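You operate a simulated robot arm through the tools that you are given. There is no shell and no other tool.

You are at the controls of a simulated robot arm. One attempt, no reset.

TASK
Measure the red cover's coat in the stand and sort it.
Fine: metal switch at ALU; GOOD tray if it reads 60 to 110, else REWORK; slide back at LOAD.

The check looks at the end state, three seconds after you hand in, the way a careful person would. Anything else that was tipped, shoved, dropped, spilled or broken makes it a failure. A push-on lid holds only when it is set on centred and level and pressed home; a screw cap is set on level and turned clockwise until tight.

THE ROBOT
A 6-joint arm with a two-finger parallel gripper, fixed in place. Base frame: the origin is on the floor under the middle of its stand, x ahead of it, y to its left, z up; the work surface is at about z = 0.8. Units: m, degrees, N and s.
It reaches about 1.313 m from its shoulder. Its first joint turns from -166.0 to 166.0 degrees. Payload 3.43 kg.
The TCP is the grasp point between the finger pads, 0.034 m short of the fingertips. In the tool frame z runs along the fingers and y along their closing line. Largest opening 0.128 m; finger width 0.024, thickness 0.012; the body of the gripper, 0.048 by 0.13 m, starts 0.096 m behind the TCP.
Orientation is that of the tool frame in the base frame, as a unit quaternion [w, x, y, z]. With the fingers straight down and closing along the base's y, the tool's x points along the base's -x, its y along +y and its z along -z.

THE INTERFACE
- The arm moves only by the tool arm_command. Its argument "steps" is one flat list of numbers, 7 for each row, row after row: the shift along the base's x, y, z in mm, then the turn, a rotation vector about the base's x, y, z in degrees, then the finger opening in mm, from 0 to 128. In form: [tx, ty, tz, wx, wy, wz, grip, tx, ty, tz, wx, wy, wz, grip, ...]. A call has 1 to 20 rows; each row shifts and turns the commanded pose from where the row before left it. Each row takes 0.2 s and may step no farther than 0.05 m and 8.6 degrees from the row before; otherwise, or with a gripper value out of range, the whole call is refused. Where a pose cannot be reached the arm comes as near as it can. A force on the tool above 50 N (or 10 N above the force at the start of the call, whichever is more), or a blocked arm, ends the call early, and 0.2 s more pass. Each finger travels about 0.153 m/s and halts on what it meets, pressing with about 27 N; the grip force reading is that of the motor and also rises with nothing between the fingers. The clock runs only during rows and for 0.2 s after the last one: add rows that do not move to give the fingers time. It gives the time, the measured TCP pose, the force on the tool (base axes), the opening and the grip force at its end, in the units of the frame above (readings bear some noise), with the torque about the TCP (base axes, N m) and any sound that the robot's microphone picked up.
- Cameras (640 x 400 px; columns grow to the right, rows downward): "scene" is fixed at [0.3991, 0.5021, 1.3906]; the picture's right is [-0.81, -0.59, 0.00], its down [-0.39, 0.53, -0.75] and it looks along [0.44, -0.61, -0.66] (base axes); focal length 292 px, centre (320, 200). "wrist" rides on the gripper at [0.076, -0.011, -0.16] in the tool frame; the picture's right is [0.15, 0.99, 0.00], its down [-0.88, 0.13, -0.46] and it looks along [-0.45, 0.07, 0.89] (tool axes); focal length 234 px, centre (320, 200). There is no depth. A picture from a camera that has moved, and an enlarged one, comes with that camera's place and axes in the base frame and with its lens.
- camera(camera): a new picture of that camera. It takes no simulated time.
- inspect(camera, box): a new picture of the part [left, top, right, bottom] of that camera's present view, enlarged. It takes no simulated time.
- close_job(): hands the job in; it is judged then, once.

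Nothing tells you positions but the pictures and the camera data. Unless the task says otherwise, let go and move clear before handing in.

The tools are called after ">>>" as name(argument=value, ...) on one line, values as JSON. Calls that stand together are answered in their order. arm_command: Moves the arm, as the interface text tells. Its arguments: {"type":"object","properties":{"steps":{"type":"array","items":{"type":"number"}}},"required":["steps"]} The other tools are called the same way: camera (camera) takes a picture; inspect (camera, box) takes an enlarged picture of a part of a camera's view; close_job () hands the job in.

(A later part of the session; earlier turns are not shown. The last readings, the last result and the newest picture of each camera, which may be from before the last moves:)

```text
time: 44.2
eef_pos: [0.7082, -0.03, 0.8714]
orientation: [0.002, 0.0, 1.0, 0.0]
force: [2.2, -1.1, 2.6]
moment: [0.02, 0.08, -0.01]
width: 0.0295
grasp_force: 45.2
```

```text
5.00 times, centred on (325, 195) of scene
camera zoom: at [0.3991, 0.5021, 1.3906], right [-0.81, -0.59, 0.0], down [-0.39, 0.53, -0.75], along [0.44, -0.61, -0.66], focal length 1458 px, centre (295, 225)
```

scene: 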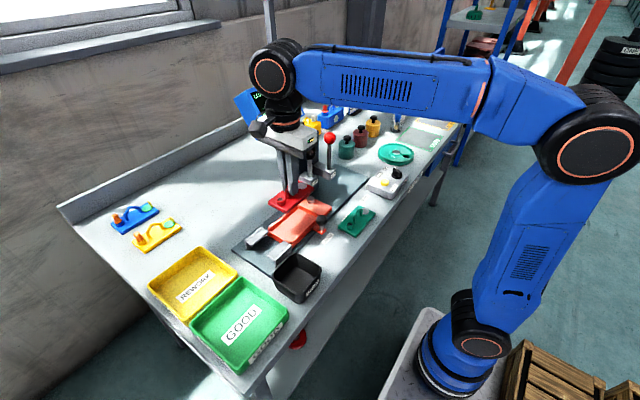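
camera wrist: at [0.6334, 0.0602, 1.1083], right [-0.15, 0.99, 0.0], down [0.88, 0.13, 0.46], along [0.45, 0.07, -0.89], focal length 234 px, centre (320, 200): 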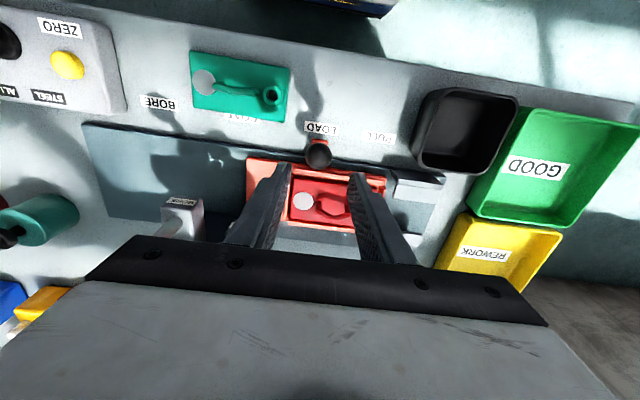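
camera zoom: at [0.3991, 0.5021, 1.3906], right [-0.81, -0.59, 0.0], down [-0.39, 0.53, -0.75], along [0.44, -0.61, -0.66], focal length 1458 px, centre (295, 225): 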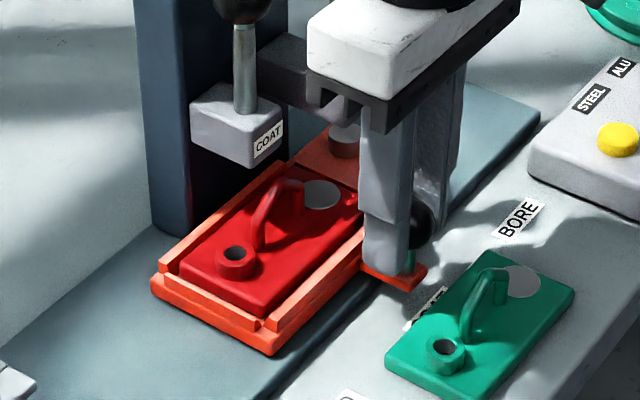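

The slide is at COAT (knob at y ≈ -0.030, label aligned). I release the knob, rise, and go back over the COAT plunger.

>>> arm_command(steps=[0, 0, 0, 0, 0, 0, 40, 0, 0, 0, 0, 0, 0, 50, 0, 0, 40, 0, 0, 0, 50, 0, 0, 50, 0, 0, 0, 50, 0, 0, 50, 0, 0, 0, 50, 0, 0, 52, 0, 0, 0, 46, 30, 10, 0, 0, 0, 0, 46, 30, 10, 0, 0, 0, 0, 46, 28, 10, 0, 0, 0, 0, 46, 0, 0, 0, 0, 0, 0, 46])

>>> inspect(camera="wrist", box=[260, 100, 380, 200])

>>> camera(camera="scene")

```text
refused: row 6 steps farther than a row can; nothing moved
```

```text
4.00 times, centred on (320, 150) of wrist
camera zoom: at [0.6334, -0.0406, 1.0313], right [-0.15, 0.99, 0.0], down [0.88, 0.13, 0.46], along [0.45, 0.07, -0.89], focal length 937 px, centre (320, 400)
```

zoom: 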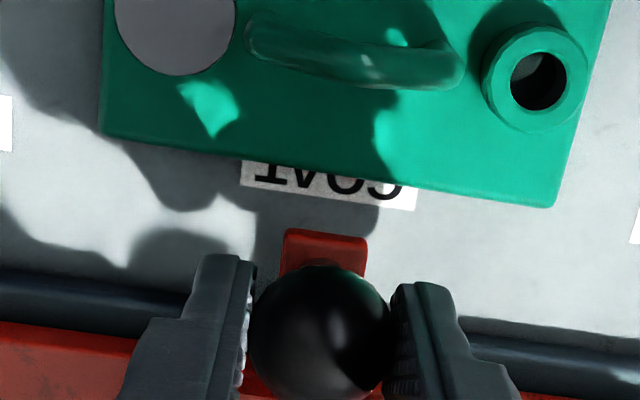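

```text
taken
```

scene: 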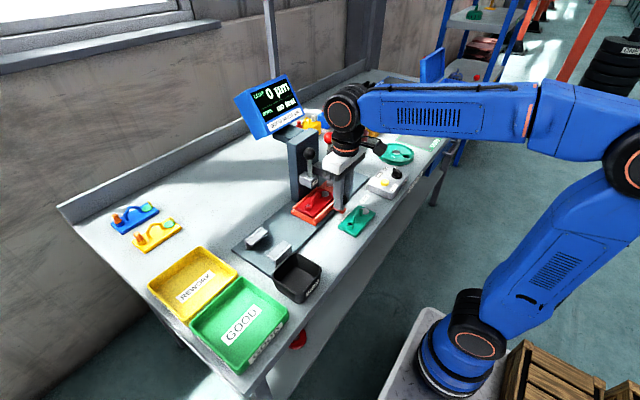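

One row was 52 mm, over the limit, so nothing moved. I'll resend the same path with legal steps.

>>> arm_command(steps=[0, 0, 0, 0, 0, 0, 40, 0, 0, 0, 0, 0, 0, 50, 0, 0, 32, 0, 0, 0, 50, 0, 0, 40, 0, 0, 0, 50, 0, 0, 40, 0, 0, 0, 50, 0, 0, 40, 0, 0, 0, 46, 0, 0, 40, 0, 0, 0, 46, 30, 10, 0, 0, 0, 0, 46, 30, 10, 0, 0, 0, 0, 46, 28, 10, 0, 0, 0, 0, 46, 0, 0, 0, 0, 0, 0, 46])

>>> inspect(camera="wrist", box=[260, 100, 380, 200])

>>> inspect(camera="scene", box=[265, 125, 385, 235])

```text
time: 46.6
eef_pos: [0.7965, 0.0014, 1.065]
orientation: [0.002, 0.0, 1.0, 0.0]
force: [-1.0, -0.5, -0.3]
moment: [0.0, -0.03, 0.03]
width: 0.0461
grasp_force: 0.1
```

```text
4.00 times, centred on (320, 150) of wrist
camera zoom: at [0.7208, -0.0093, 1.2239], right [-0.15, 0.99, 0.0], down [0.88, 0.13, 0.46], along [0.45, 0.07, -0.89], focal length 937 px, centre (320, 400)
```

zoom: 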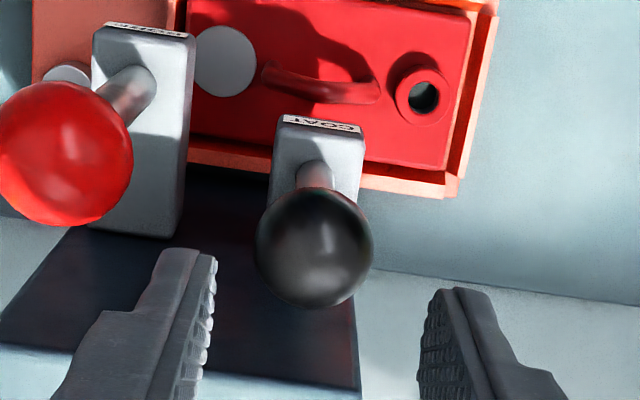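

```text
3.64 times, centred on (325, 180) of scene
camera zoom: at [0.3991, 0.5021, 1.3906], right [-0.81, -0.59, 0.0], down [-0.39, 0.53, -0.75], along [0.44, -0.61, -0.66], focal length 1061 px, centre (302, 273)
```

zoom: 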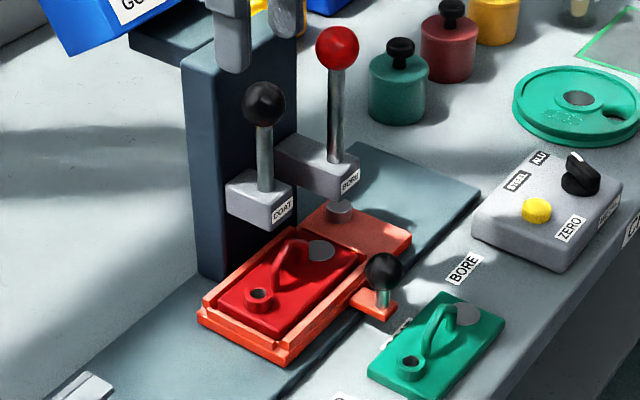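

>>> arm_command(steps=[0, -1, -20, 0, 0, 0, 46, 0, 0, -20, 0, 0, 0, 46, 0, 0, -19, 0, 0, 0, 46, 0, 0, 0, 0, 0, 0, 20, 0, 0, 0, 0, 0, 0, 20, 0, 0, -10, 0, 0, 0, 20, 0, 0, -10, 0, 0, 0, 20, 0, 0, -10, 0, 0, 0, 20, 0, 0, -5, 0, 0, 0, 20, 0, 0, 0, 0, 0, 0, 20])

>>> inspect(camera="scene", box=[225, 70, 325, 150])

>>> inspect(camera="scene", box=[285, 155, 355, 225])

```text
time: 48.8
eef_pos: [0.7953, 0.0004, 0.9696]
orientation: [0.002, -0.001, 1.0, 0.0]
force: [6.0, 1.4, 3.6]
moment: [-0.01, -0.15, 0.0]
width: 0.0307
grasp_force: 45.3
```

```text
5.00 times, centred on (275, 110) of scene
camera zoom: at [0.3991, 0.5021, 1.3906], right [-0.81, -0.59, 0.0], down [-0.39, 0.53, -0.75], along [0.44, -0.61, -0.66], focal length 1458 px, centre (545, 650)
```

zoom: 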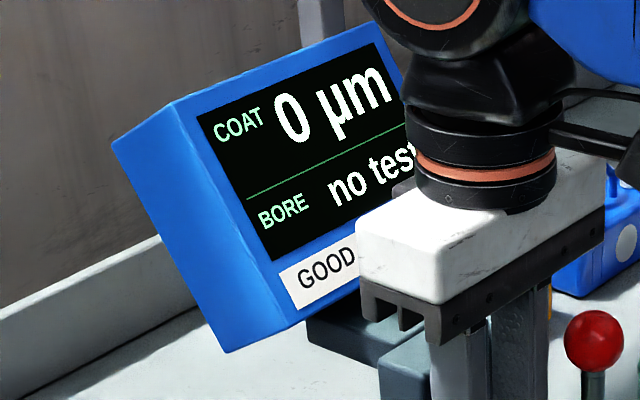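

```text
5.71 times, centred on (320, 190) of scene
camera zoom: at [0.3991, 0.5021, 1.3906], right [-0.81, -0.59, 0.0], down [-0.39, 0.53, -0.75], along [0.44, -0.61, -0.66], focal length 1667 px, centre (320, 257)
```

zoom: 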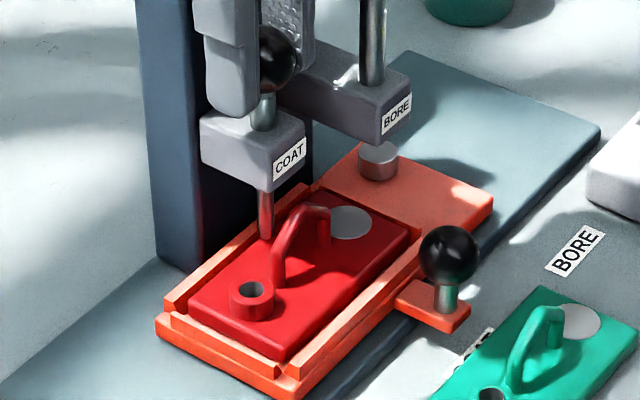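

>>> arm_command(steps=[0, 0, -3, 0, 0, 0, 20, 0, 0, -2, 0, 0, 0, 20, 0, 0, 0, 0, 0, 0, 20])

>>> inspect(camera="scene", box=[225, 70, 325, 150])

>>> inspect(camera="scene", box=[285, 165, 335, 215])

```text
time: 49.6
eef_pos: [0.7963, 0.0002, 0.9655]
orientation: [0.002, 0.0, 1.0, 0.0]
force: [-0.9, -0.4, 3.3]
moment: [0.02, -0.11, 0.0]
width: 0.0309
grasp_force: 44.7
```

```text
5.00 times, centred on (275, 110) of scene
camera zoom: at [0.3991, 0.5021, 1.3906], right [-0.81, -0.59, 0.0], down [-0.39, 0.53, -0.75], along [0.44, -0.61, -0.66], focal length 1458 px, centre (545, 650)
```

zoom: 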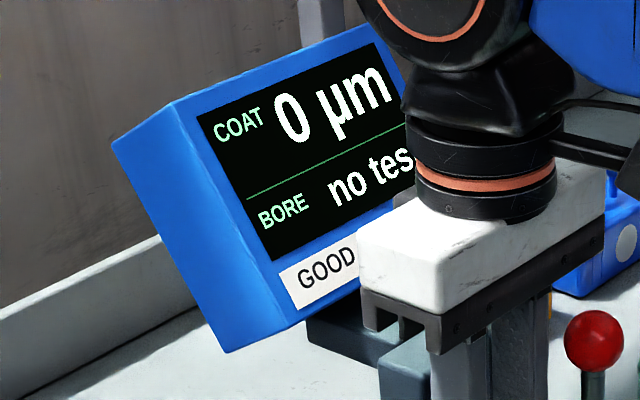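

```text
8.00 times, centred on (310, 190) of scene
camera zoom: at [0.3991, 0.5021, 1.3906], right [-0.81, -0.59, 0.0], down [-0.39, 0.53, -0.75], along [0.44, -0.61, -0.66], focal length 2334 px, centre (400, 280)
```

zoom: 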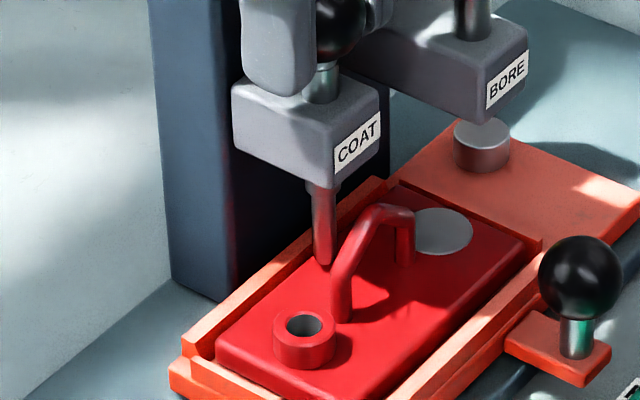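

>>> arm_command(steps=[0, 0, -1.5, 0, 0, 0, 20, 0, 0, -1.5, 0, 0, 0, 20, 0, 0, 0, 0, 0, 0, 20])

>>> inspect(camera="scene", box=[225, 70, 325, 150])

>>> inspect(camera="scene", box=[285, 165, 335, 215])

```text
time: 50.4
eef_pos: [0.7967, 0.0002, 0.9618]
orientation: [0.001, -0.001, 1.0, 0.0]
force: [3.9, 0.7, 4.0]
moment: [0.03, -0.07, 0.03]
width: 0.0304
grasp_force: 45.0
```

```text
5.00 times, centred on (275, 110) of scene
camera zoom: at [0.3991, 0.5021, 1.3906], right [-0.81, -0.59, 0.0], down [-0.39, 0.53, -0.75], along [0.44, -0.61, -0.66], focal length 1458 px, centre (545, 650)
```

zoom: 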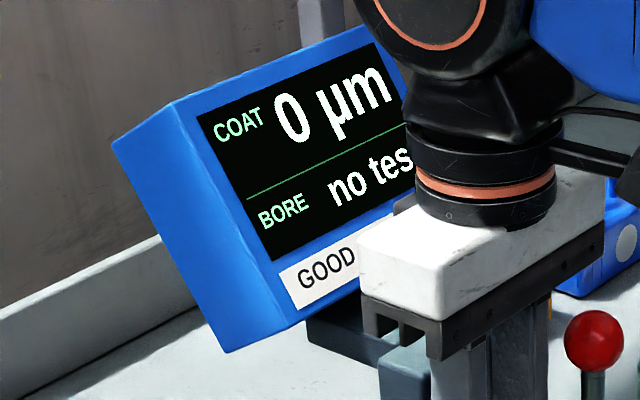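

```text
8.00 times, centred on (310, 190) of scene
camera zoom: at [0.3991, 0.5021, 1.3906], right [-0.81, -0.59, 0.0], down [-0.39, 0.53, -0.75], along [0.44, -0.61, -0.66], focal length 2334 px, centre (400, 280)
```

zoom: 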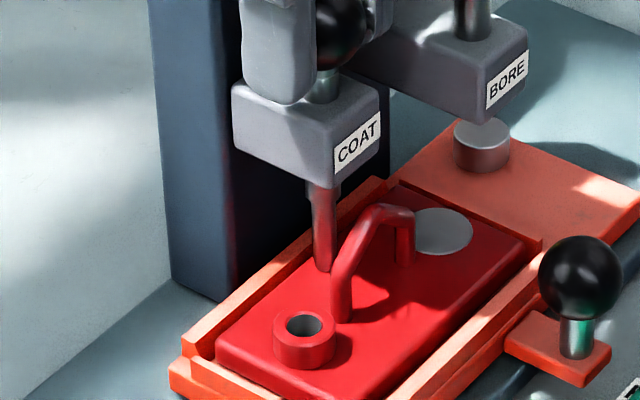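

>>> arm_command(steps=[0, 0, -1, 0, 0, 0, 20, 0, 0, -1, 0, 0, 0, 20, 0, 0, 0, 0, 0, 0, 20])

>>> inspect(camera="scene", box=[225, 70, 325, 150])

>>> inspect(camera="scene", box=[285, 165, 335, 215])

```text
time: 51.2
eef_pos: [0.7962, 0.0004, 0.9617]
orientation: [0.002, 0.0, 1.0, 0.0]
force: [13.7, 2.9, 26.4]
moment: [0.09, -0.25, 0.0]
width: 0.0306
grasp_force: 44.8
```

```text
5.00 times, centred on (275, 110) of scene
camera zoom: at [0.3991, 0.5021, 1.3906], right [-0.81, -0.59, 0.0], down [-0.39, 0.53, -0.75], along [0.44, -0.61, -0.66], focal length 1458 px, centre (545, 650)
```

zoom: 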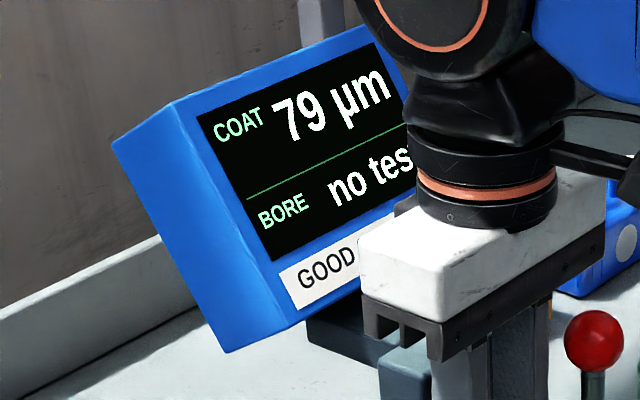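

```text
8.00 times, centred on (310, 190) of scene
camera zoom: at [0.3991, 0.5021, 1.3906], right [-0.81, -0.59, 0.0], down [-0.39, 0.53, -0.75], along [0.44, -0.61, -0.66], focal length 2334 px, centre (400, 280)
```

zoom: 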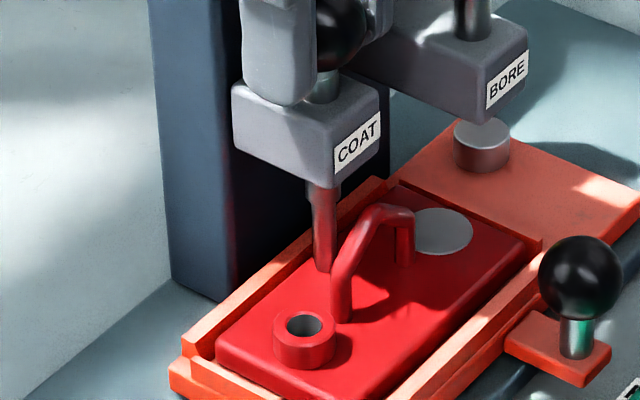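

It reads 79 µm, which is within 60-110, so it goes in GOOD. I'll confirm with a tighter zoom and raise the plunger.

>>> inspect(camera="scene", box=[255, 75, 305, 115])

>>> arm_command(steps=[0, 0, 12, 0, 0, 0, 20, 0, 0, 12, 0, 0, 0, 20, 0, 0, 12, 0, 0, 0, 20, 0, 0, 9, 0, 0, 0, 20, 0, 0, 0, 0, 0, 0, 20, 0, 0, 0, 0, 0, 0, 46, 0, 0, 0, 0, 0, 0, 46, 0, 0, 40, 0, 0, 0, 46, 0, 0, 40, 0, 0, 0, 46, -30, -10, 0, 0, 0, 0, 46, -30, -10, 0, 0, 0, 0, 46, -28, -10, 0, 0, 0, 0, 50, 0, 0, 0, 0, 0, 0, 50])

>>> camera(camera="scene")

>>> inspect(camera="scene", box=[225, 60, 385, 230])

```text
10.00 times, centred on (280, 95) of scene
camera zoom: at [0.3991, 0.5021, 1.3906], right [-0.81, -0.59, 0.0], down [-0.39, 0.53, -0.75], along [0.44, -0.61, -0.66], focal length 2917 px, centre (720, 1250)
```

zoom: 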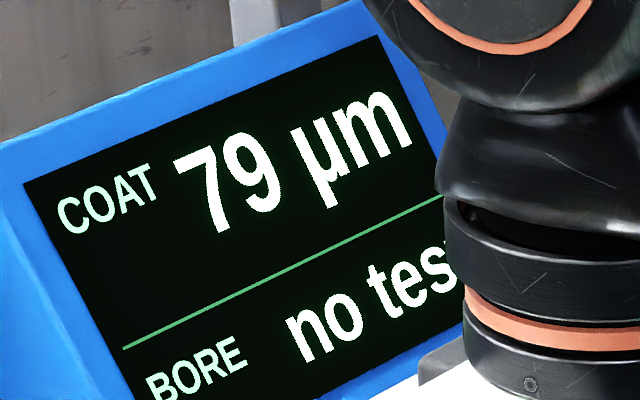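

```text
time: 54.0
eef_pos: [0.7072, -0.0306, 1.0851]
orientation: [0.002, 0.0, 1.0, 0.0]
force: [-0.1, -0.3, 0.0]
moment: [-0.01, -0.01, -0.01]
width: 0.0499
grasp_force: 0.0
```

```text
taken
```

scene: 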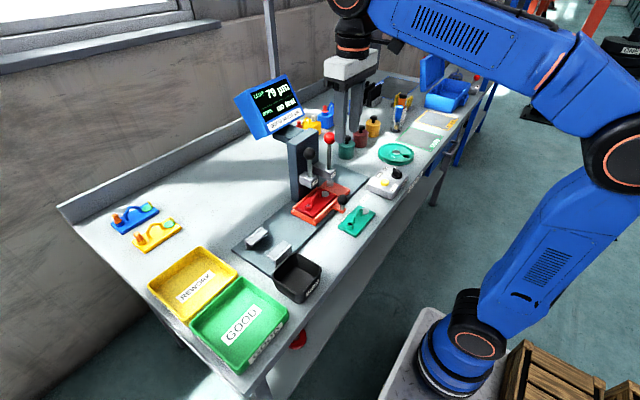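

```text
2.35 times, centred on (305, 145) of scene
camera zoom: at [0.3991, 0.5021, 1.3906], right [-0.81, -0.59, 0.0], down [-0.39, 0.53, -0.75], along [0.44, -0.61, -0.66], focal length 686 px, centre (355, 329)
```

zoom: 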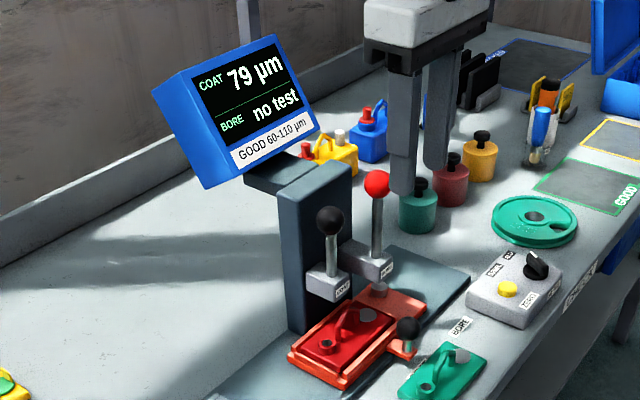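

79 µm is confirmed and the plunger is back up. I'll take the slide knob again and bring it back to LOAD.

>>> arm_command(steps=[0.5, 0.5, -40, 0, 0, 0, 50, 0, 0, -40, 0, 0, 0, 50, 0, 0, -40, 0, 0, 0, 50, 0, 0, -30, 0, 0, 0, 50, 0, 0, 0, 0, 0, 0, 50])

>>> inspect(camera="wrist", box=[240, 60, 400, 220])

```text
time: 55.2
eef_pos: [0.7087, -0.0305, 0.9338]
orientation: [0.002, 0.0, 1.0, 0.0]
force: [-0.1, 0.0, -0.4]
moment: [-0.02, 0.0, 0.04]
width: 0.0501
grasp_force: 0.0
```

```text
2.50 times, centred on (320, 140) of wrist
camera zoom: at [0.6336, -0.041, 1.0933], right [-0.15, 0.99, 0.0], down [0.88, 0.13, 0.46], along [0.45, 0.07, -0.89], focal length 585 px, centre (320, 350)
```

zoom: 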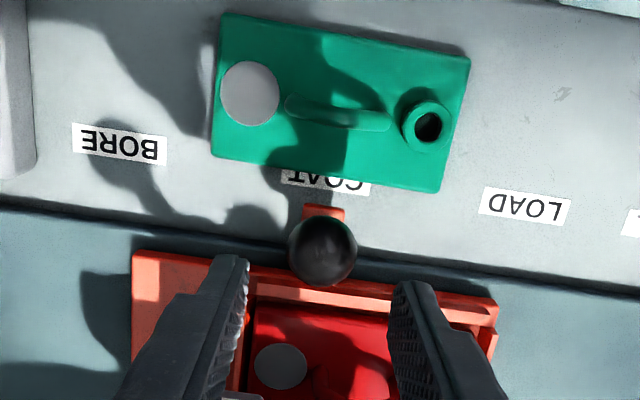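

>>> arm_command(steps=[0, 0, -22, 0, 0, 0, 50, 0, 0, -20, 0, 0, 0, 50, 0, 0, -20, 0, 0, 0, 50, 0, 0, 0, 0, 0, 0, 20, 0, 0, 0, 0, 0, 0, 20, 0, 5, 0, 0, 0, 0, 20, 0, 8, 0, 0, 0, 0, 20, 0, 8, 0, 0, 0, 0, 20, 0, 8, 0, 0, 0, 0, 20, 0, 8, 0, 0, 0, 0, 20, 0, 8, 0, 0, 0, 0, 20, 0, 8, 0, 0, 0, 0, 20, 0, 8, 0, 0, 0, 0, 20, 0, 8, 0, 0, 0, 0, 20, 0, 8, 0, 0, 0, 0, 20, 0, 8, 0, 0, 0, 0, 20])

>>> inspect(camera="wrist", box=[240, 60, 400, 220])

>>> inspect(camera="scene", box=[245, 145, 385, 265])

```text
time: 58.6
eef_pos: [0.7085, 0.0555, 0.8726]
orientation: [0.002, 0.0, 1.0, -0.001]
force: [9.2, -1.2, 10.0]
moment: [0.04, -0.03, 0.13]
width: 0.0292
grasp_force: 45.5
```

```text
2.50 times, centred on (320, 140) of wrist
camera zoom: at [0.6338, 0.0446, 1.0324], right [-0.15, 0.99, 0.0], down [0.88, 0.13, 0.46], along [0.45, 0.07, -0.89], focal length 585 px, centre (320, 350)
```

zoom: 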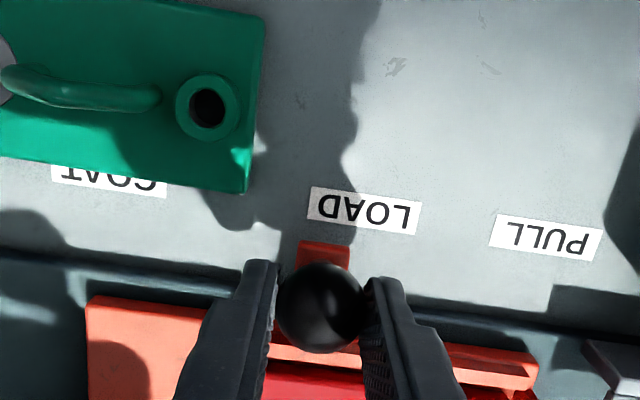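

```text
3.33 times, centred on (315, 205) of scene
camera zoom: at [0.3991, 0.5021, 1.3906], right [-0.81, -0.59, 0.0], down [-0.39, 0.53, -0.75], along [0.44, -0.61, -0.66], focal length 972 px, centre (337, 183)
```

zoom: 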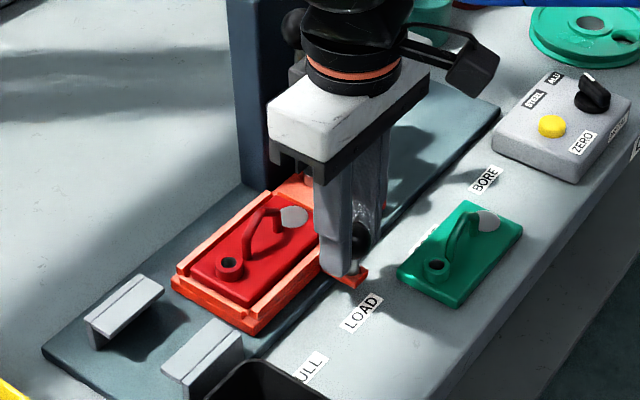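

>>> arm_command(steps=[0, 6, 0, 0, 0, 0, 20, 0, 5, 0, 0, 0, 0, 20, 0, 4, 0, 0, 0, 0, 20, 0, 0, 0, 0, 0, 0, 20])

>>> inspect(camera="wrist", box=[240, 60, 400, 220])

```text
time: 59.6
eef_pos: [0.709, 0.0702, 0.8739]
orientation: [0.001, 0.0, 1.0, 0.001]
force: [14.2, -1.6, 8.0]
moment: [-0.07, -0.31, -0.02]
width: 0.0291
grasp_force: 45.0
```

```text
2.50 times, centred on (320, 140) of wrist
camera zoom: at [0.6339, 0.0596, 1.0324], right [-0.15, 0.99, 0.0], down [0.88, 0.13, 0.46], along [0.45, 0.07, -0.89], focal length 585 px, centre (320, 350)
```

zoom: 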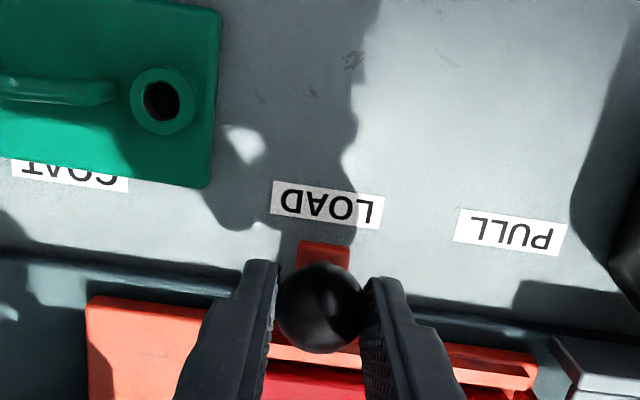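

The slide is back at LOAD as it was at the start. I release the knob, rise and turn to pick the cover up by its handle.

>>> arm_command(steps=[0, 0, 0, 0, 0, 0, 36, 0, 0, 0, 0, 0, 0, 50, 0, 0, 36, 0, 0, 0, 50, 0, 0, 40, 0, 0, 0, 50, 6, 2.7, 1, 0, 0, -8.2, 50, 6, 2.7, 0, 0, 0, -8.2, 50, 6, 2.7, 0, 0, 0, -8.2, 50, 6, 2.7, 0, 0, 0, -8.2, 50, 6, 2.7, 0, 0, 0, -8.2, 50, 6, 2.7, 0, 0, 0, -8.2, 50, 6, 2.7, 0, 0, 0, -8.2, 50, 6, 2.7, 0, 0, 0, -8.2, 50, 6, 2.7, 0, 0, 0, -8.2, 50, 6, 2.7, 0, 0, 0, -8.2, 50, 6, 2.7, 0, 0, 0, -8, 50, 0, 0, 0, 0, 0, 0, 50])

>>> camera(camera="wrist")

>>> inspect(camera="wrist", box=[240, 60, 400, 220])

>>> inspect(camera="scene", box=[245, 165, 365, 265])

```text
time: 63.0
eef_pos: [0.7755, 0.0988, 0.9498]
orientation: [0.001, 0.707, 0.707, -0.001]
force: [0.2, -0.8, 0.0]
moment: [-0.05, 0.03, 0.03]
width: 0.0499
grasp_force: 0.0
```

```text
taken
camera wrist: at [0.7652, 0.1767, 1.1093], right [0.99, 0.15, 0.0], down [0.13, -0.88, 0.46], along [0.07, -0.45, -0.89], focal length 234 px, centre (320, 200)
```

wrist: 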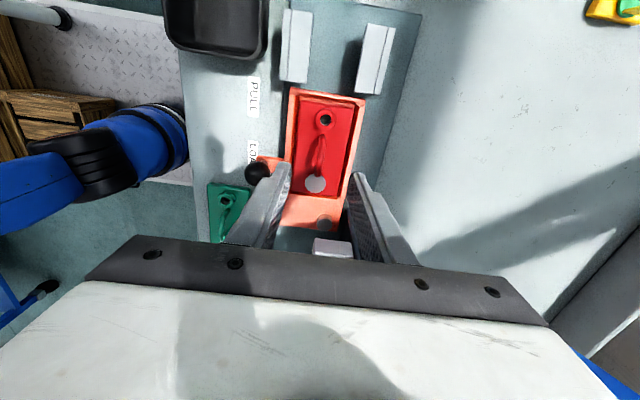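

```text
2.50 times, centred on (320, 140) of wrist
camera zoom: at [0.7652, 0.1767, 1.1093], right [0.99, 0.15, 0.0], down [0.13, -0.88, 0.46], along [0.07, -0.45, -0.89], focal length 585 px, centre (320, 350)
```

zoom: 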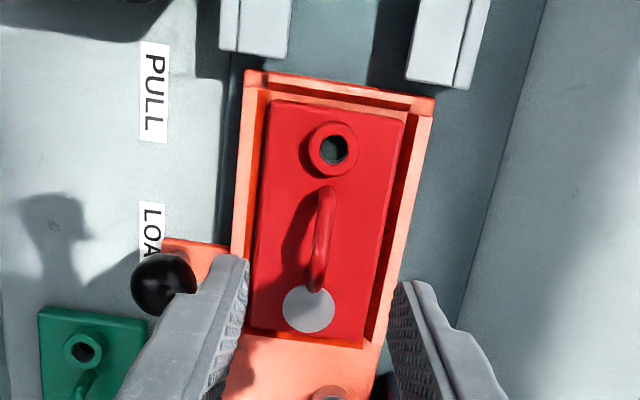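

```text
4.00 times, centred on (305, 215) of scene
camera zoom: at [0.3991, 0.5021, 1.3906], right [-0.81, -0.59, 0.0], down [-0.39, 0.53, -0.75], along [0.44, -0.61, -0.66], focal length 1167 px, centre (380, 140)
```

zoom: 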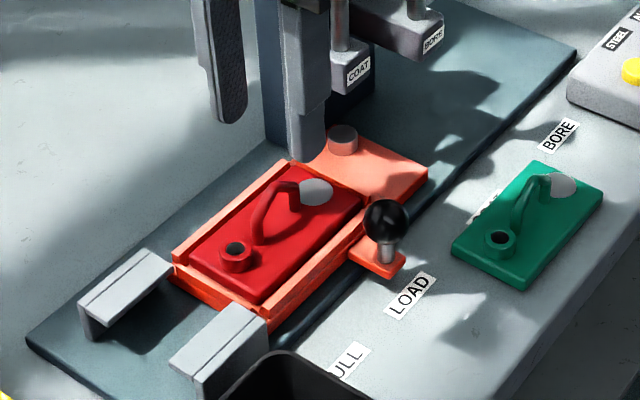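

>>> arm_command(steps=[0, 1, -25, 0, 0, 0, 46, 0, 0, -25, 0, 0, 0, 44, 0, 0, -23, 0, 0, 0, 44, 0, 0, 0, 0, 0, 0, 44])

>>> inspect(camera="wrist", box=[240, 60, 400, 220])

>>> arm_command(steps=[0, 0, 0, 0, 0, 0, 20, 0, 0, 0, 0, 0, 0, 0, 0, 0, 0, 0, 0, 0, 0, 0, 0, 0, 0, 0, 0, 0])

>>> inspect(camera="scene", box=[245, 165, 365, 265])

```text
time: 64.0
eef_pos: [0.7751, 0.1005, 0.8759]
orientation: [0.001, 0.707, 0.707, -0.001]
force: [-0.2, -0.2, 0.3]
moment: [0.03, -0.01, -0.01]
width: 0.0443
grasp_force: 0.1
```

```text
2.50 times, centred on (320, 140) of wrist
camera zoom: at [0.765, 0.1782, 1.0357], right [0.99, 0.15, 0.0], down [0.13, -0.88, 0.46], along [0.07, -0.45, -0.89], focal length 585 px, centre (320, 350)
```

zoom: 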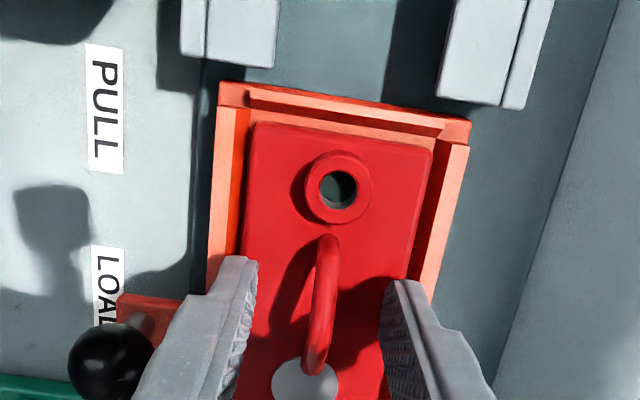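

```text
time: 65.0
eef_pos: [0.7748, 0.1019, 0.8766]
orientation: [0.002, 0.707, 0.707, -0.002]
force: [0.0, -0.2, -0.5]
moment: [0.04, 0.02, -0.02]
width: 0.0076
grasp_force: 26.8
```

```text
4.00 times, centred on (305, 215) of scene
camera zoom: at [0.3991, 0.5021, 1.3906], right [-0.81, -0.59, 0.0], down [-0.39, 0.53, -0.75], along [0.44, -0.61, -0.66], focal length 1167 px, centre (380, 140)
```

zoom: 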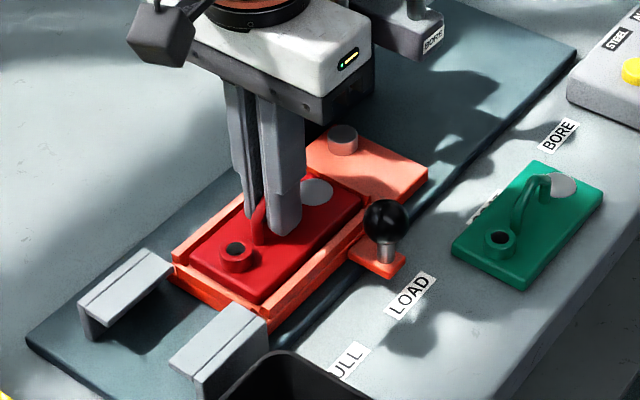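

Gripped at the handle again. I lift straight out of the pocket first, then travel high over to the GOOD tray at about (0.69, 0.37).

>>> arm_command(steps=[0, 0, 8, 0, 0, 0, 0, 0, 0, 10, 0, 0, 0, 0, 0, 0, 20, 0, 0, 0, 0, 0, 0, 30, 0, 0, 0, 0, 0, 0, 38, 0, 0, 0, 0, 0, 0, 0, 0, 0, 0, 0])

>>> inspect(camera="scene", box=[225, 135, 385, 265])

```text
time: 66.4
eef_pos: [0.7764, 0.0999, 0.9829]
orientation: [0.001, 0.707, 0.707, -0.001]
force: [0.3, -0.1, -3.0]
moment: [0.0, 0.01, 0.03]
width: 0.0077
grasp_force: 26.8
```

```text
3.08 times, centred on (305, 200) of scene
camera zoom: at [0.3991, 0.5021, 1.3906], right [-0.81, -0.59, 0.0], down [-0.39, 0.53, -0.75], along [0.44, -0.61, -0.66], focal length 898 px, centre (366, 200)
```

zoom: 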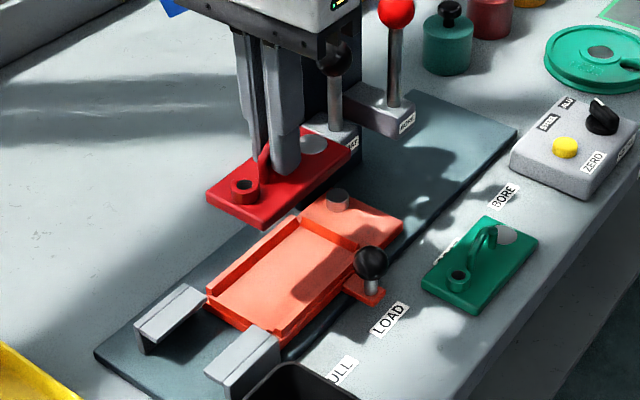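

>>> arm_command(steps=[-8, 38, 0, 0, 0, 0, 0, -13, 39, 0, 0, 0, 0, 0, -13, 39, 0, 0, 0, 0, 0, -13, 39, 0, 0, 0, 0, 0, -13, 39, 0, 0, 0, 0, 0, -13, 39, 0, 0, 0, 0, 0, -13, 39, 0, 0, 0, 0, 0, 0, 0, 0, 0, 0, 0, 0])

>>> camera(camera="wrist")

>>> camera(camera="scene")

```text
time: 68.2
eef_pos: [0.6891, 0.3717, 0.9823]
orientation: [0.0, 0.707, 0.707, -0.002]
force: [0.4, 0.1, -3.4]
moment: [0.0, -0.01, -0.05]
width: 0.0077
grasp_force: 27.5
```

```text
taken
camera wrist: at [0.6787, 0.4494, 1.142], right [0.99, 0.15, 0.0], down [0.13, -0.88, 0.46], along [0.07, -0.45, -0.89], focal length 234 px, centre (320, 200)
```

wrist: 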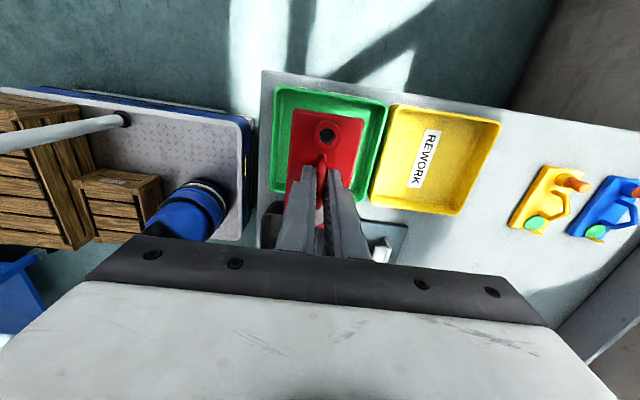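

```text
taken
```

scene: 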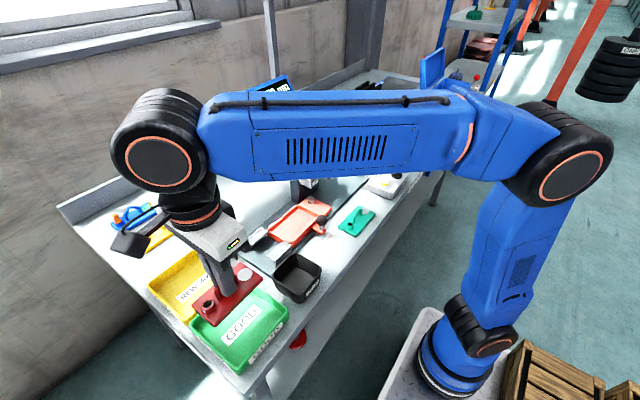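

>>> inspect(camera="wrist", box=[250, 70, 410, 230])

>>> inspect(camera="scene", box=[140, 230, 320, 390])

```text
2.50 times, centred on (330, 150) of wrist
camera zoom: at [0.6787, 0.4494, 1.142], right [0.99, 0.15, 0.0], down [0.13, -0.88, 0.46], along [0.07, -0.45, -0.89], focal length 585 px, centre (295, 325)
```

zoom: 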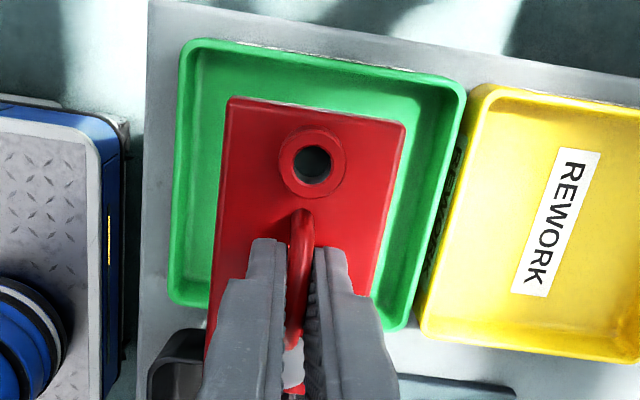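

```text
2.50 times, centred on (230, 310) of scene
camera zoom: at [0.3991, 0.5021, 1.3906], right [-0.81, -0.59, 0.0], down [-0.39, 0.53, -0.75], along [0.44, -0.61, -0.66], focal length 729 px, centre (545, -75)
```

zoom: 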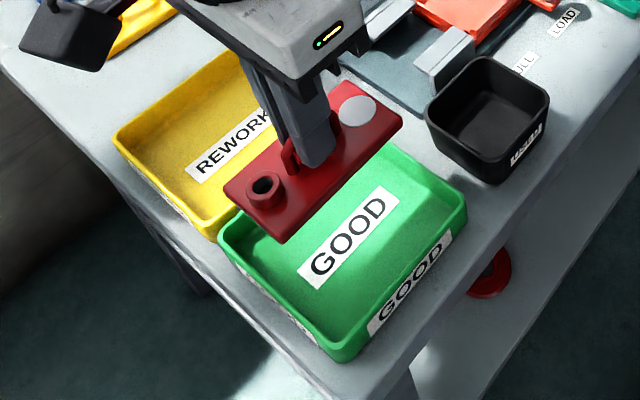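

>>> inspect(camera="wrist", box=[268, 80, 388, 160])

>>> inspect(camera="wrist", box=[258, 140, 388, 220])

>>> inspect(camera="scene", box=[185, 275, 295, 375])

```text
5.00 times, centred on (328, 120) of wrist
camera zoom: at [0.6787, 0.4494, 1.142], right [0.99, 0.15, 0.0], down [0.13, -0.88, 0.46], along [0.07, -0.45, -0.89], focal length 1171 px, centre (280, 600)
```

zoom: 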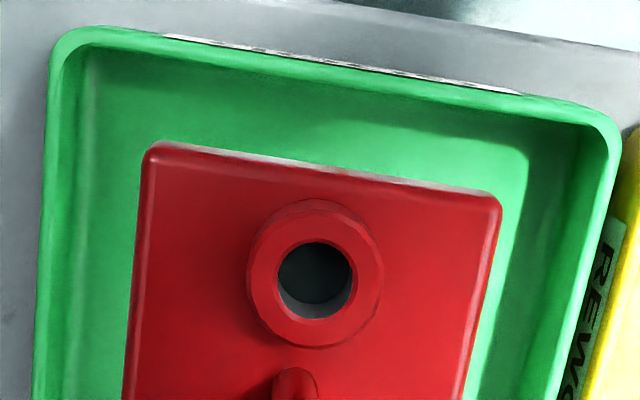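

```text
4.92 times, centred on (323, 180) of wrist
camera zoom: at [0.6787, 0.4494, 1.142], right [0.99, 0.15, 0.0], down [0.13, -0.88, 0.46], along [0.07, -0.45, -0.89], focal length 1153 px, centre (305, 298)
```

zoom: 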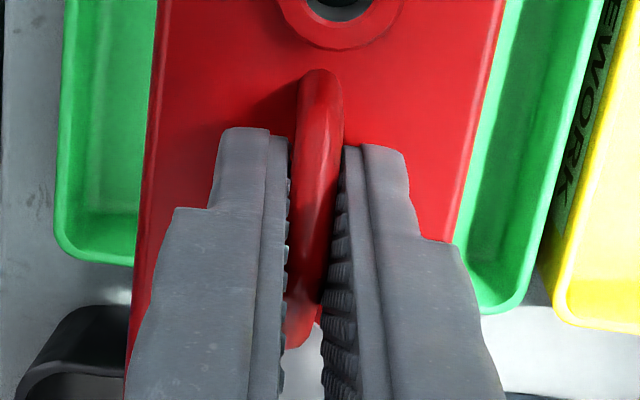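

```text
4.00 times, centred on (240, 325) of scene
camera zoom: at [0.3991, 0.5021, 1.3906], right [-0.81, -0.59, 0.0], down [-0.39, 0.53, -0.75], along [0.44, -0.61, -0.66], focal length 1167 px, centre (640, -300)
```

zoom: 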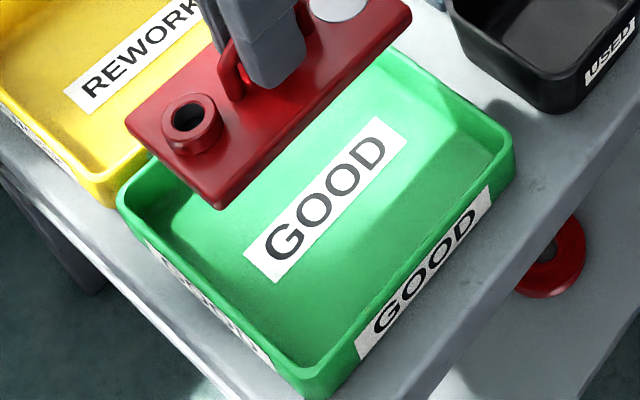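

The tray's rim spans about x 0.628–0.768, y 0.300–0.436. I'll centre the cover over it and lower to just above the floor, then check clearances.

>>> arm_command(steps=[4, -1, -25, 0, 0, 0, 0, 4, -1, -25, 0, 0, 0, 0, 0, 0, -25, 0, 0, 0, 0, 0, 0, -12, 0, 0, 0, 0, 0, 0, 0, 0, 0, 0, 0])

>>> inspect(camera="wrist", box=[250, 70, 410, 230])

>>> inspect(camera="scene", box=[160, 250, 310, 380])

```text
time: 69.4
eef_pos: [0.6961, 0.3703, 0.8957]
orientation: [0.001, 0.707, 0.707, -0.001]
force: [-0.1, 0.1, -2.4]
moment: [-0.02, 0.0, -0.02]
width: 0.008
grasp_force: 27.0
```

```text
2.50 times, centred on (330, 150) of wrist
camera zoom: at [0.6869, 0.4473, 1.0551], right [0.99, 0.15, 0.0], down [0.13, -0.88, 0.46], along [0.07, -0.45, -0.89], focal length 585 px, centre (295, 325)
```

zoom: 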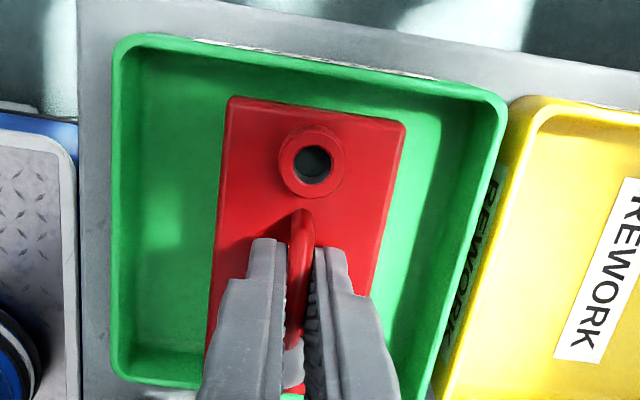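

```text
3.08 times, centred on (235, 315) of scene
camera zoom: at [0.3991, 0.5021, 1.3906], right [-0.81, -0.59, 0.0], down [-0.39, 0.53, -0.75], along [0.44, -0.61, -0.66], focal length 898 px, centre (582, -154)
```

zoom: 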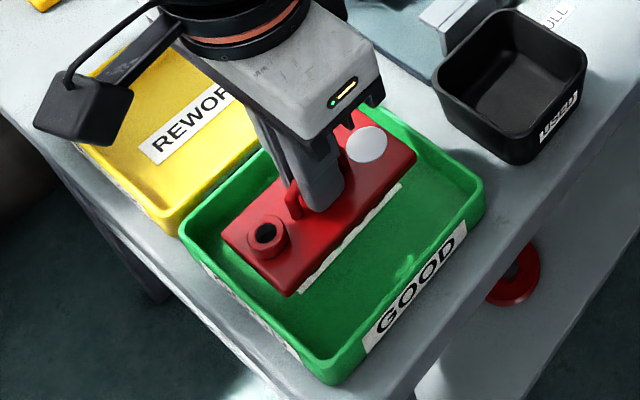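

>>> arm_command(steps=[-1, -1.5, -14, 0, 0, 0, 0, 0, 0, -12, 0, 0, 0, 0, 0, 0, 0, 0, 0, 0, 0])

>>> inspect(camera="wrist", box=[250, 70, 410, 230])

>>> inspect(camera="scene", box=[160, 250, 310, 380])

```text
time: 70.2
eef_pos: [0.6965, 0.3678, 0.8704]
orientation: [0.002, 0.707, 0.707, -0.002]
force: [-0.2, -0.6, -3.0]
moment: [-0.04, 0.04, 0.02]
width: 0.0075
grasp_force: 26.5
```

```text
2.50 times, centred on (330, 150) of wrist
camera zoom: at [0.6861, 0.4458, 1.0295], right [0.99, 0.15, 0.0], down [0.13, -0.88, 0.46], along [0.07, -0.45, -0.89], focal length 585 px, centre (295, 325)
```

zoom: 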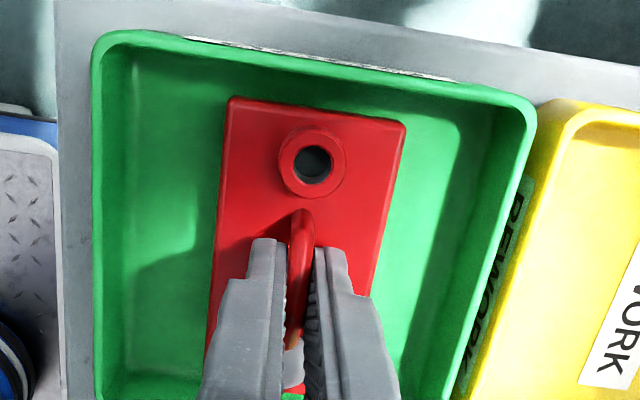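

```text
3.08 times, centred on (235, 315) of scene
camera zoom: at [0.3991, 0.5021, 1.3906], right [-0.81, -0.59, 0.0], down [-0.39, 0.53, -0.75], along [0.44, -0.61, -0.66], focal length 898 px, centre (582, -154)
```

zoom: 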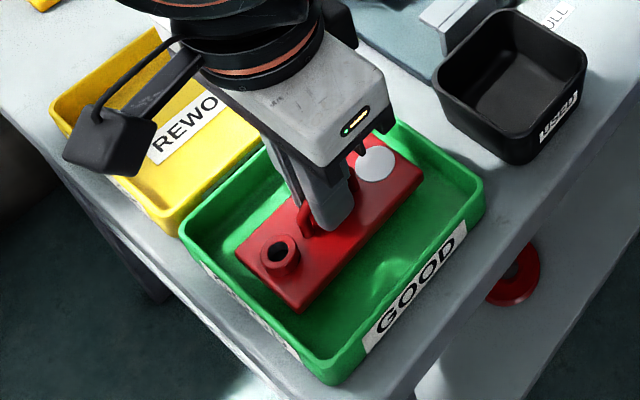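

>>> arm_command(steps=[0, 0, -5, 0, 0, 0, 0, 0, 0, -4, 0, 0, 0, 0, 0, 0, -3, 0, 0, 0, 0, 0, 0, 0, 0, 0, 0, 0])

>>> inspect(camera="wrist", box=[250, 70, 410, 230])

>>> inspect(camera="scene", box=[180, 260, 300, 380])

```text
time: 71.2
eef_pos: [0.6959, 0.3699, 0.8576]
orientation: [0.001, 0.707, 0.707, -0.002]
force: [0.2, -0.4, -2.2]
moment: [-0.03, -0.01, -0.01]
width: 0.0073
grasp_force: 27.0
```

```text
2.50 times, centred on (330, 150) of wrist
camera zoom: at [0.6859, 0.4461, 1.0172], right [0.99, 0.15, 0.0], down [0.13, -0.88, 0.46], along [0.07, -0.45, -0.89], focal length 585 px, centre (295, 325)
```

zoom: 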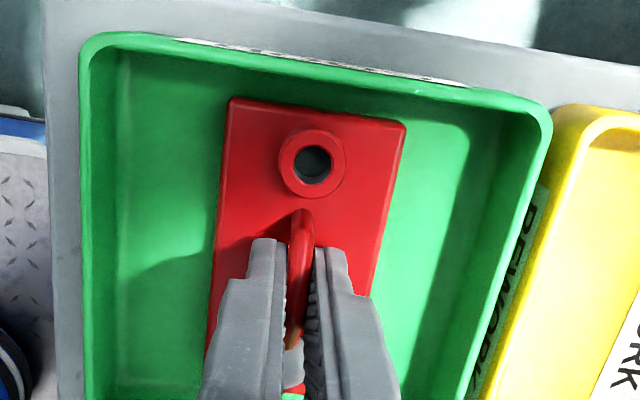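

```text
3.33 times, centred on (240, 320) of scene
camera zoom: at [0.3991, 0.5021, 1.3906], right [-0.81, -0.59, 0.0], down [-0.39, 0.53, -0.75], along [0.44, -0.61, -0.66], focal length 972 px, centre (587, -200)
```

zoom: 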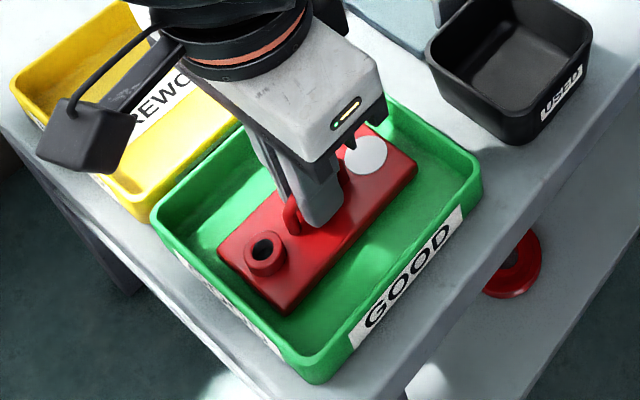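

>>> arm_command(steps=[0, 0, -1.5, 0, 0, 0, 0, 0, 0, -1.5, 0, 0, 0, 0, 0, 0, 0, 0, 0, 0, 0])

```text
time: 72.0
eef_pos: [0.6952, 0.3699, 0.8557]
orientation: [0.0, 0.707, 0.707, -0.001]
force: [0.3, 0.4, -2.2]
moment: [0.04, 0.02, 0.06]
width: 0.0076
grasp_force: 27.1
```

>>> arm_command(steps=[0, 0, -1.5, 0, 0, 0, 0, 0, 0, -1, 0, 0, 0, 0, 0, 0, 0, 0, 0, 0, 0])

>>> inspect(camera="scene", box=[200, 280, 280, 360])

```text
time: 72.8
eef_pos: [0.6947, 0.3689, 0.8546]
orientation: [0.002, 0.707, 0.707, 0.0]
force: [5.2, 3.1, 23.0]
moment: [0.03, -0.05, 0.03]
width: 0.008
grasp_force: 27.0
```

```text
5.00 times, centred on (240, 320) of scene
camera zoom: at [0.3991, 0.5021, 1.3906], right [-0.81, -0.59, 0.0], down [-0.39, 0.53, -0.75], along [0.44, -0.61, -0.66], focal length 1458 px, centre (720, -400)
```

zoom: 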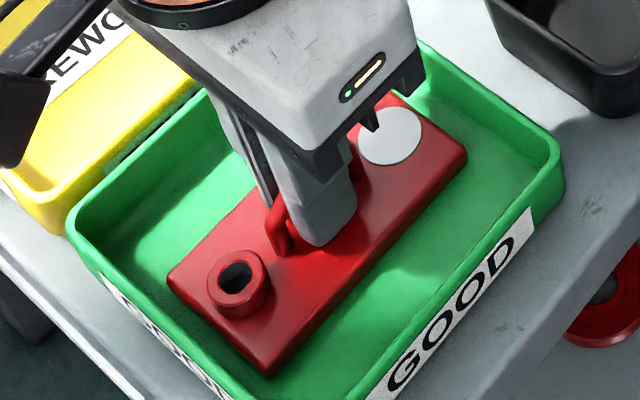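

The cover rests on the tray floor (contact force felt). I ease off, open, and lift clear.

>>> arm_command(steps=[0, 0, 1, 0, 0, 0, 0, 0, 0, 0, 0, 0, 0, 20, 0, 0, 0, 0, 0, 0, 40, 0, 0, 0, 0, 0, 0, 40, 0, 0, 20, 0, 0, 0, 40, 0, 0, 40, 0, 0, 0, 40, 0, 0, 40, 0, 0, 0, 40, 0, 0, 40, 0, 0, 0, 40])

>>> camera(camera="wrist")

>>> inspect(camera="scene", box=[180, 260, 300, 380])

```text
time: 74.6
eef_pos: [0.6963, 0.3704, 0.9933]
orientation: [0.001, 0.707, 0.707, -0.001]
force: [0.5, 0.0, -0.2]
moment: [-0.03, 0.03, 0.02]
width: 0.04
grasp_force: 0.1
```

```text
taken
camera wrist: at [0.6858, 0.4465, 1.1522], right [0.99, 0.15, 0.0], down [0.13, -0.88, 0.46], along [0.07, -0.45, -0.89], focal length 234 px, centre (320, 200)
```

wrist: 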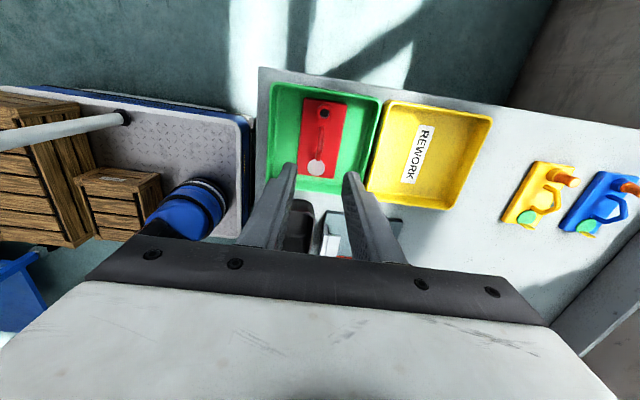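

```text
3.33 times, centred on (240, 320) of scene
camera zoom: at [0.3991, 0.5021, 1.3906], right [-0.81, -0.59, 0.0], down [-0.39, 0.53, -0.75], along [0.44, -0.61, -0.66], focal length 972 px, centre (587, -200)
```

zoom: 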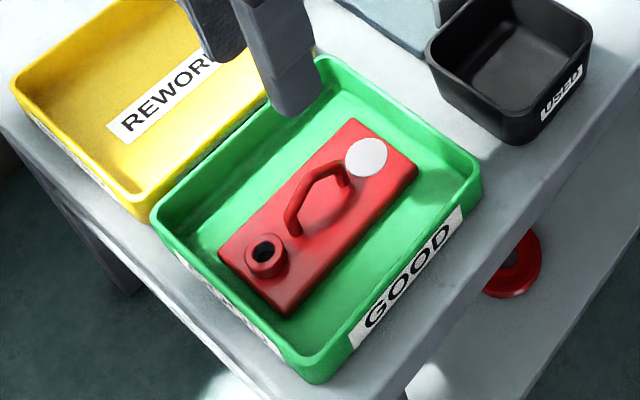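

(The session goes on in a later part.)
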